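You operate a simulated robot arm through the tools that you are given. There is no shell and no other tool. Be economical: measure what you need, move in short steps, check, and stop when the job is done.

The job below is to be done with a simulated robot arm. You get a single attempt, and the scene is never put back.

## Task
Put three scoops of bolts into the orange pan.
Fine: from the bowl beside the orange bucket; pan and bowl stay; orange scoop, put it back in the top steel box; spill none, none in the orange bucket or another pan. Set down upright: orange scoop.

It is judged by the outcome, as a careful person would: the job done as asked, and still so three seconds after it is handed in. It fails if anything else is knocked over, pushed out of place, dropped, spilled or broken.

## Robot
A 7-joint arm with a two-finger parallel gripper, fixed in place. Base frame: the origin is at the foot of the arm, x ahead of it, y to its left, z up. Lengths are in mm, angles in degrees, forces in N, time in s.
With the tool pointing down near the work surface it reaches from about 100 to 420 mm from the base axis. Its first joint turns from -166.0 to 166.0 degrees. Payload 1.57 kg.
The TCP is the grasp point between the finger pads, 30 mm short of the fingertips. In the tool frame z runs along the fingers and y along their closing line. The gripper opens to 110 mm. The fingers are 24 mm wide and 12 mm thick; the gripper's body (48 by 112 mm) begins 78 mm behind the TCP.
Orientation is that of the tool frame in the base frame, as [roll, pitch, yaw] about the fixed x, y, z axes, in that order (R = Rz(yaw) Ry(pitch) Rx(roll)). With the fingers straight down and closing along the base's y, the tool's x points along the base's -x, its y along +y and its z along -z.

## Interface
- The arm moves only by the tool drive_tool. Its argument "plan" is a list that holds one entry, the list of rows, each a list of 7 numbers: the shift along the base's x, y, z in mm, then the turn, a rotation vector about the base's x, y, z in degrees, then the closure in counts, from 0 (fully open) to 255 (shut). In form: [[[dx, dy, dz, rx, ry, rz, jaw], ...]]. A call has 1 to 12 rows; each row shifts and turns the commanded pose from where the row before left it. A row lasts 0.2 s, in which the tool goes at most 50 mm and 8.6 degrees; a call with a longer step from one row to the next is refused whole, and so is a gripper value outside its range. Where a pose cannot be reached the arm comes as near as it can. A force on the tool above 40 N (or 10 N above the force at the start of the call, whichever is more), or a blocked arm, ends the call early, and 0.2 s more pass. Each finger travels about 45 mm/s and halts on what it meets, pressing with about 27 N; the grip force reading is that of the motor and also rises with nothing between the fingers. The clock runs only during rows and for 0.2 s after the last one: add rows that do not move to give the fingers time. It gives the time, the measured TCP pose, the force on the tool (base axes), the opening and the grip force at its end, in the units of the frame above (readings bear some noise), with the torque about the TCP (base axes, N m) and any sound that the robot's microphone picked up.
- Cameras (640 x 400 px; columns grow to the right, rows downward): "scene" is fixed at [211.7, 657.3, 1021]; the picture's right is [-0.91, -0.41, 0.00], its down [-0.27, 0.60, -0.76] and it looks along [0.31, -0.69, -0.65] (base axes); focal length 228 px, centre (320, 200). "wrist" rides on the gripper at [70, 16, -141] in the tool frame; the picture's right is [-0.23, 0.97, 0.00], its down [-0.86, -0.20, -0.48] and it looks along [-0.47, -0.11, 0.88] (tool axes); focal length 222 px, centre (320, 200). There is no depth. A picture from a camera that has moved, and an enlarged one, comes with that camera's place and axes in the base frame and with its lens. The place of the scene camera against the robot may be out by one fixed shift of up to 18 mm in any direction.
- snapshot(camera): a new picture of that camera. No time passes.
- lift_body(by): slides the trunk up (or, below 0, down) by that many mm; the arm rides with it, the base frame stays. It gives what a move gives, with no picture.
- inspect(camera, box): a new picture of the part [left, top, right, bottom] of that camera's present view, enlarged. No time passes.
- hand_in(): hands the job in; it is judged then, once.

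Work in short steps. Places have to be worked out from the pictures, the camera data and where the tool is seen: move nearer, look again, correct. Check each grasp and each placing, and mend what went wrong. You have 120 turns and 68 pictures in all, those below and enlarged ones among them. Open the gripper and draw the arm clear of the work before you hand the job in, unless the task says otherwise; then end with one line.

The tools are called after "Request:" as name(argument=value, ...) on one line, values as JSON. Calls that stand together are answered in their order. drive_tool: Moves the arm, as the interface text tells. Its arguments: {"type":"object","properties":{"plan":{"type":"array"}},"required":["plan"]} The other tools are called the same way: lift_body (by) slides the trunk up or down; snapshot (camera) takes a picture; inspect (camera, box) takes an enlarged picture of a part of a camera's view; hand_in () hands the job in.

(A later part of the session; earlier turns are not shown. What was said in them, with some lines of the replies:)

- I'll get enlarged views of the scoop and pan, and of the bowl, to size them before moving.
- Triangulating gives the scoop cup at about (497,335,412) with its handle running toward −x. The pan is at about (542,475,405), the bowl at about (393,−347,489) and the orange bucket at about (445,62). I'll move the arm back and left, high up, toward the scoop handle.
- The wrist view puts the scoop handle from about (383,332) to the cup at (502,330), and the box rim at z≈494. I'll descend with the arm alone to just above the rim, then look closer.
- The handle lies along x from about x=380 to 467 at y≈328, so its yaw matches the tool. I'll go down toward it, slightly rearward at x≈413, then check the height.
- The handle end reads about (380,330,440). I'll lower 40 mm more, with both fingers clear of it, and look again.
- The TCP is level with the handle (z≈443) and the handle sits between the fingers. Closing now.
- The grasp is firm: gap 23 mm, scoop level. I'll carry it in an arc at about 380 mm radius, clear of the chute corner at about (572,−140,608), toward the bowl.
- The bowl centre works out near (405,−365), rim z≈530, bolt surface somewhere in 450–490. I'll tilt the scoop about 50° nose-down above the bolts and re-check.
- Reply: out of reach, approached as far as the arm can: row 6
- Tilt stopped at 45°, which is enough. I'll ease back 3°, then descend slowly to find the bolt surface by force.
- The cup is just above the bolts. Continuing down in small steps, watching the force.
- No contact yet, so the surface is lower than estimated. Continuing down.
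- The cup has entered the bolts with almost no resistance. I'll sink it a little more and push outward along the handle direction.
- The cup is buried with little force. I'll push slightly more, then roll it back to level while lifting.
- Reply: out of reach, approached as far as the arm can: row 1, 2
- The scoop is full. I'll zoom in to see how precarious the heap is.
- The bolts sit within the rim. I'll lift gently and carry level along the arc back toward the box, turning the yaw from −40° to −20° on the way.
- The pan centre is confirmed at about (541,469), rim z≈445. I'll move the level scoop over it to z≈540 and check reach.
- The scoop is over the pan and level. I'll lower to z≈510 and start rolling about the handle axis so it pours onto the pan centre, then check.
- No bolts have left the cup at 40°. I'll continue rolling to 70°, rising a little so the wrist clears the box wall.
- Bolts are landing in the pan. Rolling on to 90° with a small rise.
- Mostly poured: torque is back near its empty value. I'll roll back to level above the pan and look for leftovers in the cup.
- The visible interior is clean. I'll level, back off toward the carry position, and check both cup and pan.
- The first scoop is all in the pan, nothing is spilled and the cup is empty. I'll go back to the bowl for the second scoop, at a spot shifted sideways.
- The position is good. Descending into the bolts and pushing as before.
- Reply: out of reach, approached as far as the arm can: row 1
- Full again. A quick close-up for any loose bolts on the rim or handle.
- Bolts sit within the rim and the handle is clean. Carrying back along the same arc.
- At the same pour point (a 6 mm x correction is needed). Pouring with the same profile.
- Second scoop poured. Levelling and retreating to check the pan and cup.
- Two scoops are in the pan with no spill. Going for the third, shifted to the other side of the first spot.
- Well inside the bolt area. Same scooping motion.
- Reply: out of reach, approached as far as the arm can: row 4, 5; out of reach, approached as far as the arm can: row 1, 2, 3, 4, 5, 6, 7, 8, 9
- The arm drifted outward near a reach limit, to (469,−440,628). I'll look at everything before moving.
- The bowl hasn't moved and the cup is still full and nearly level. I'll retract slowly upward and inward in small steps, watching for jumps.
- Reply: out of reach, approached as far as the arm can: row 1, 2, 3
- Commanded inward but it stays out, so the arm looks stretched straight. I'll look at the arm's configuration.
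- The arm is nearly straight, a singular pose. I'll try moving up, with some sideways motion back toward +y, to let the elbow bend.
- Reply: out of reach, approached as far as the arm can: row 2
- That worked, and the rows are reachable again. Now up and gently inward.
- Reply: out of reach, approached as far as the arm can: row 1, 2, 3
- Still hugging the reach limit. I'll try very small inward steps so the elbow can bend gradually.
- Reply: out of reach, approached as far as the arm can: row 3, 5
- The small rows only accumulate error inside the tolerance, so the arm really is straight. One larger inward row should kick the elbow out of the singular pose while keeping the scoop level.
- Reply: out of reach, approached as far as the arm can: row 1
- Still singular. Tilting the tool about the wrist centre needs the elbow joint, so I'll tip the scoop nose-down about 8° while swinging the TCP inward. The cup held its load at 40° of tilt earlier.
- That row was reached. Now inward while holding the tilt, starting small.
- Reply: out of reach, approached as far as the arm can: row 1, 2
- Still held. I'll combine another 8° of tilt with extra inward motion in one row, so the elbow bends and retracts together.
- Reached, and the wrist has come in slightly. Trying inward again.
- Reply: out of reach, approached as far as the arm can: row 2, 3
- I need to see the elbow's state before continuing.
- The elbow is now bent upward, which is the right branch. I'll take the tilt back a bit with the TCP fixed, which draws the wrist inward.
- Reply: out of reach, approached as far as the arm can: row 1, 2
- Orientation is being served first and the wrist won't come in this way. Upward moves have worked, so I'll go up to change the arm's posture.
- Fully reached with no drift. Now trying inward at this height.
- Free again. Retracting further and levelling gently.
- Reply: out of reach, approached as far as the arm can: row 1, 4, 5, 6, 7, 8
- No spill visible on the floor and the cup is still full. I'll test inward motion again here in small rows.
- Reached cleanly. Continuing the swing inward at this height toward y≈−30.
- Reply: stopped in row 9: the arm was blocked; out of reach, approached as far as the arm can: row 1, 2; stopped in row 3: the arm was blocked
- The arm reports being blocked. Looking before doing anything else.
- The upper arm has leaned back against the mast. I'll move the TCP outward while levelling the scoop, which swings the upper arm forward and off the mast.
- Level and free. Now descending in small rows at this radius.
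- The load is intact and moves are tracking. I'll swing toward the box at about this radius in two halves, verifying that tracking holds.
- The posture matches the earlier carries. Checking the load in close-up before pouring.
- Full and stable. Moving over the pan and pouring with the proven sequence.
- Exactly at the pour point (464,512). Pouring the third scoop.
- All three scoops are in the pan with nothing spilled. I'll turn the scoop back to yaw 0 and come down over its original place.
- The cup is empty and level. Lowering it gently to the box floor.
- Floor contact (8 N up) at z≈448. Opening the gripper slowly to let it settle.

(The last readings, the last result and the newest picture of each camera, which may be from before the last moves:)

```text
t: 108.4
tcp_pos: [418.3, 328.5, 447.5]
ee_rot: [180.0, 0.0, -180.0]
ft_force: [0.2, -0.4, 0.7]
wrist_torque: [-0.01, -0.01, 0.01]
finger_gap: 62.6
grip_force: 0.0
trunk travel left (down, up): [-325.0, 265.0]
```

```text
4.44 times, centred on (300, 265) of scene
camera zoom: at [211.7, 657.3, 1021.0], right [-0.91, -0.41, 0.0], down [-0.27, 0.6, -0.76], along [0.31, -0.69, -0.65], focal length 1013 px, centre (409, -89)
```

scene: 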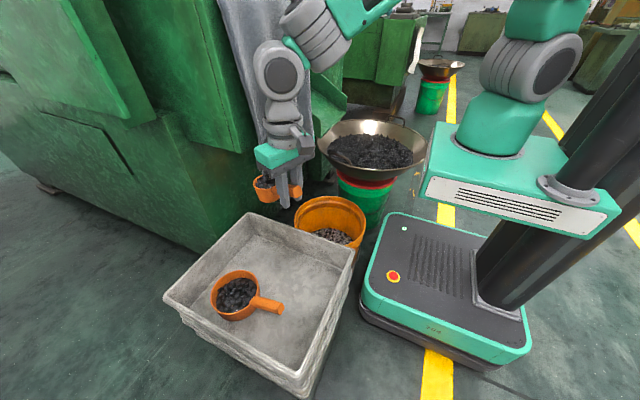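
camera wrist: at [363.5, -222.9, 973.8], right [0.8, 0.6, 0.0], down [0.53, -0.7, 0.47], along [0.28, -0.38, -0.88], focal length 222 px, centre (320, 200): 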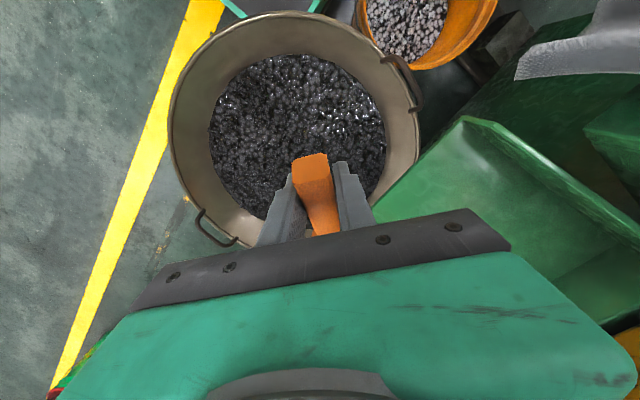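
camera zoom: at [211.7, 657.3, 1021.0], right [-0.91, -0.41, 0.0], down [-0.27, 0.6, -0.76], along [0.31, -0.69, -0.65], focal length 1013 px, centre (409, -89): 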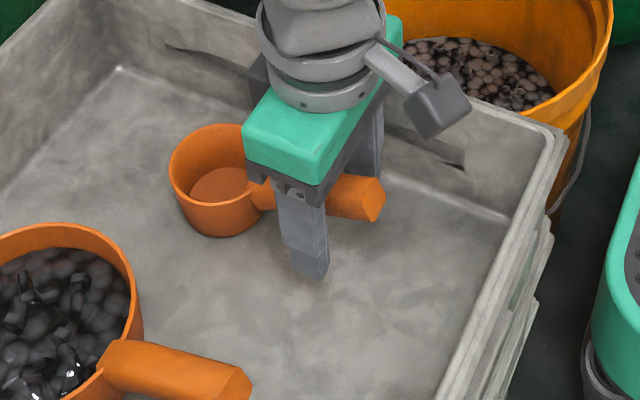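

The scoop stands upright on the box floor, free of the fingers. Raising straight up and backing away.

Request:
drive_tool(plan=[[[0, 0, 20, 0, 0, 0, 110], [0, 0, 35, 0, 0, 0, 110], [0, 0, 45, 0, 0, 0, 110], [0, 0, 45, 0, 0, 0, 110], [0, 0, 45, 0, 0, 0, 60], [-8, -20, 45, 0, 0, 0, 0], [-10, -40, 20, 0, 0, 0, 0], [-5, -40, 0, 0, 0, 0, 0], [0, -40, 0, 0, 0, 0, 0]]])

Request:
snapshot(camera="scene")

Request:
snapshot(camera="wrist")

Request:
inspect(camera="scene", box=[290, 90, 450, 210])

Request:
inspect(camera="scene", box=[160, 200, 360, 330])

```text
t: 110.4
tcp_pos: [396.8, 188.5, 699.1]
ee_rot: [179.9, 0.0, 180.0]
ft_force: [-0.8, -0.2, -0.1]
wrist_torque: [0.01, 0.0, 0.02]
finger_gap: 110.2
grip_force: 0.1
trunk travel left (down, up): [-325.0, 265.0]
```

```text
6 pictures are left
```

scene: 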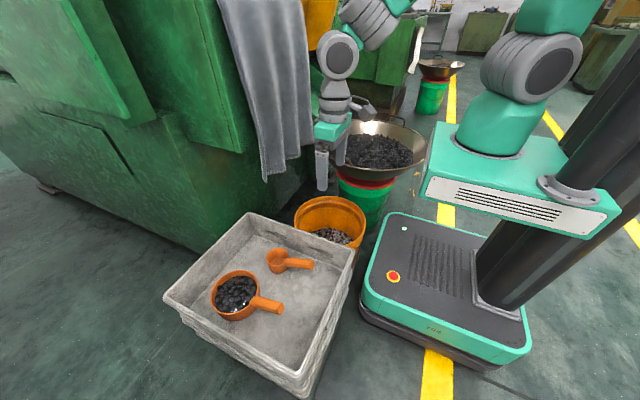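

```text
5 pictures are left
camera wrist: at [326.2, 205.0, 839.7], right [0.23, 0.97, 0.0], down [0.86, -0.2, 0.48], along [0.47, -0.11, -0.88], focal length 222 px, centre (320, 200)
```

wrist: 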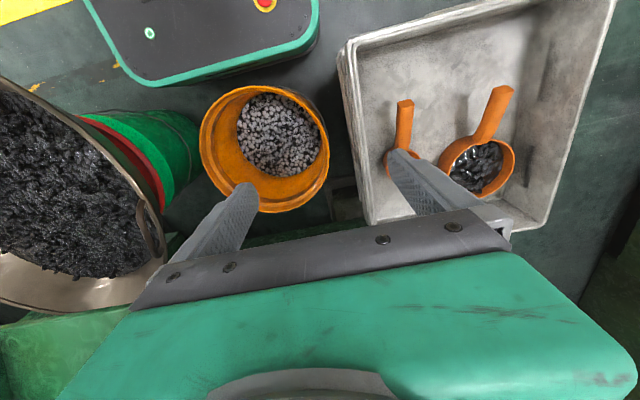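

```text
3.33 times, centred on (370, 150) of scene
camera zoom: at [211.7, 657.3, 1021.0], right [-0.91, -0.41, 0.0], down [-0.27, 0.6, -0.76], along [0.31, -0.69, -0.65], focal length 760 px, centre (153, 367)
```

zoom: 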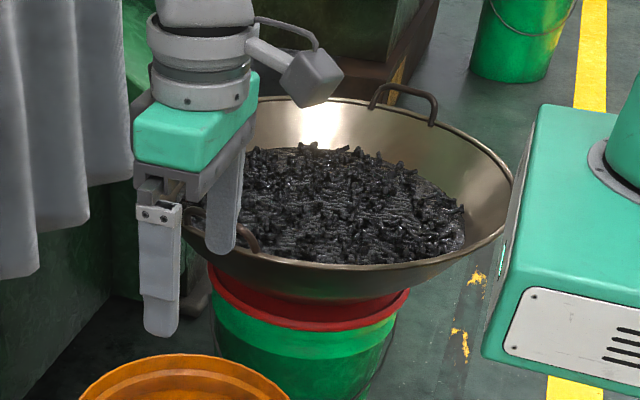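

```text
3.08 times, centred on (260, 265) of scene
camera zoom: at [211.7, 657.3, 1021.0], right [-0.91, -0.41, 0.0], down [-0.27, 0.6, -0.76], along [0.31, -0.69, -0.65], focal length 701 px, centre (505, 0)
```

zoom: 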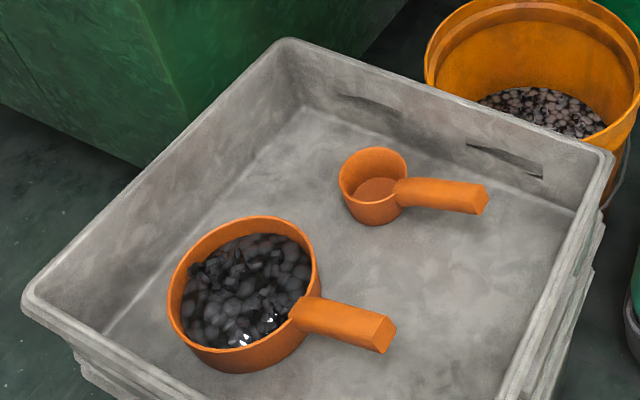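

Three scoops are in the pan and the empty scoop stands upright in the box. The bowl and bucket look undisturbed, no spill is visible, and the gripper is open and clear. Handing in.

Request:
hand_in()

```text
The job is handed in.
```

I put three full scoops of bolts from the bowl into the orange pan and set the empty orange scoop back upright in the top steel box. I saw no spilled bolts and no sign that the pan, bowl or bucket moved. On the third scoop the arm ran to its reach limit and carried the full scoop past the bowl's far rim. The load stayed in, but I couldn't see all of the floor behind the bowl.
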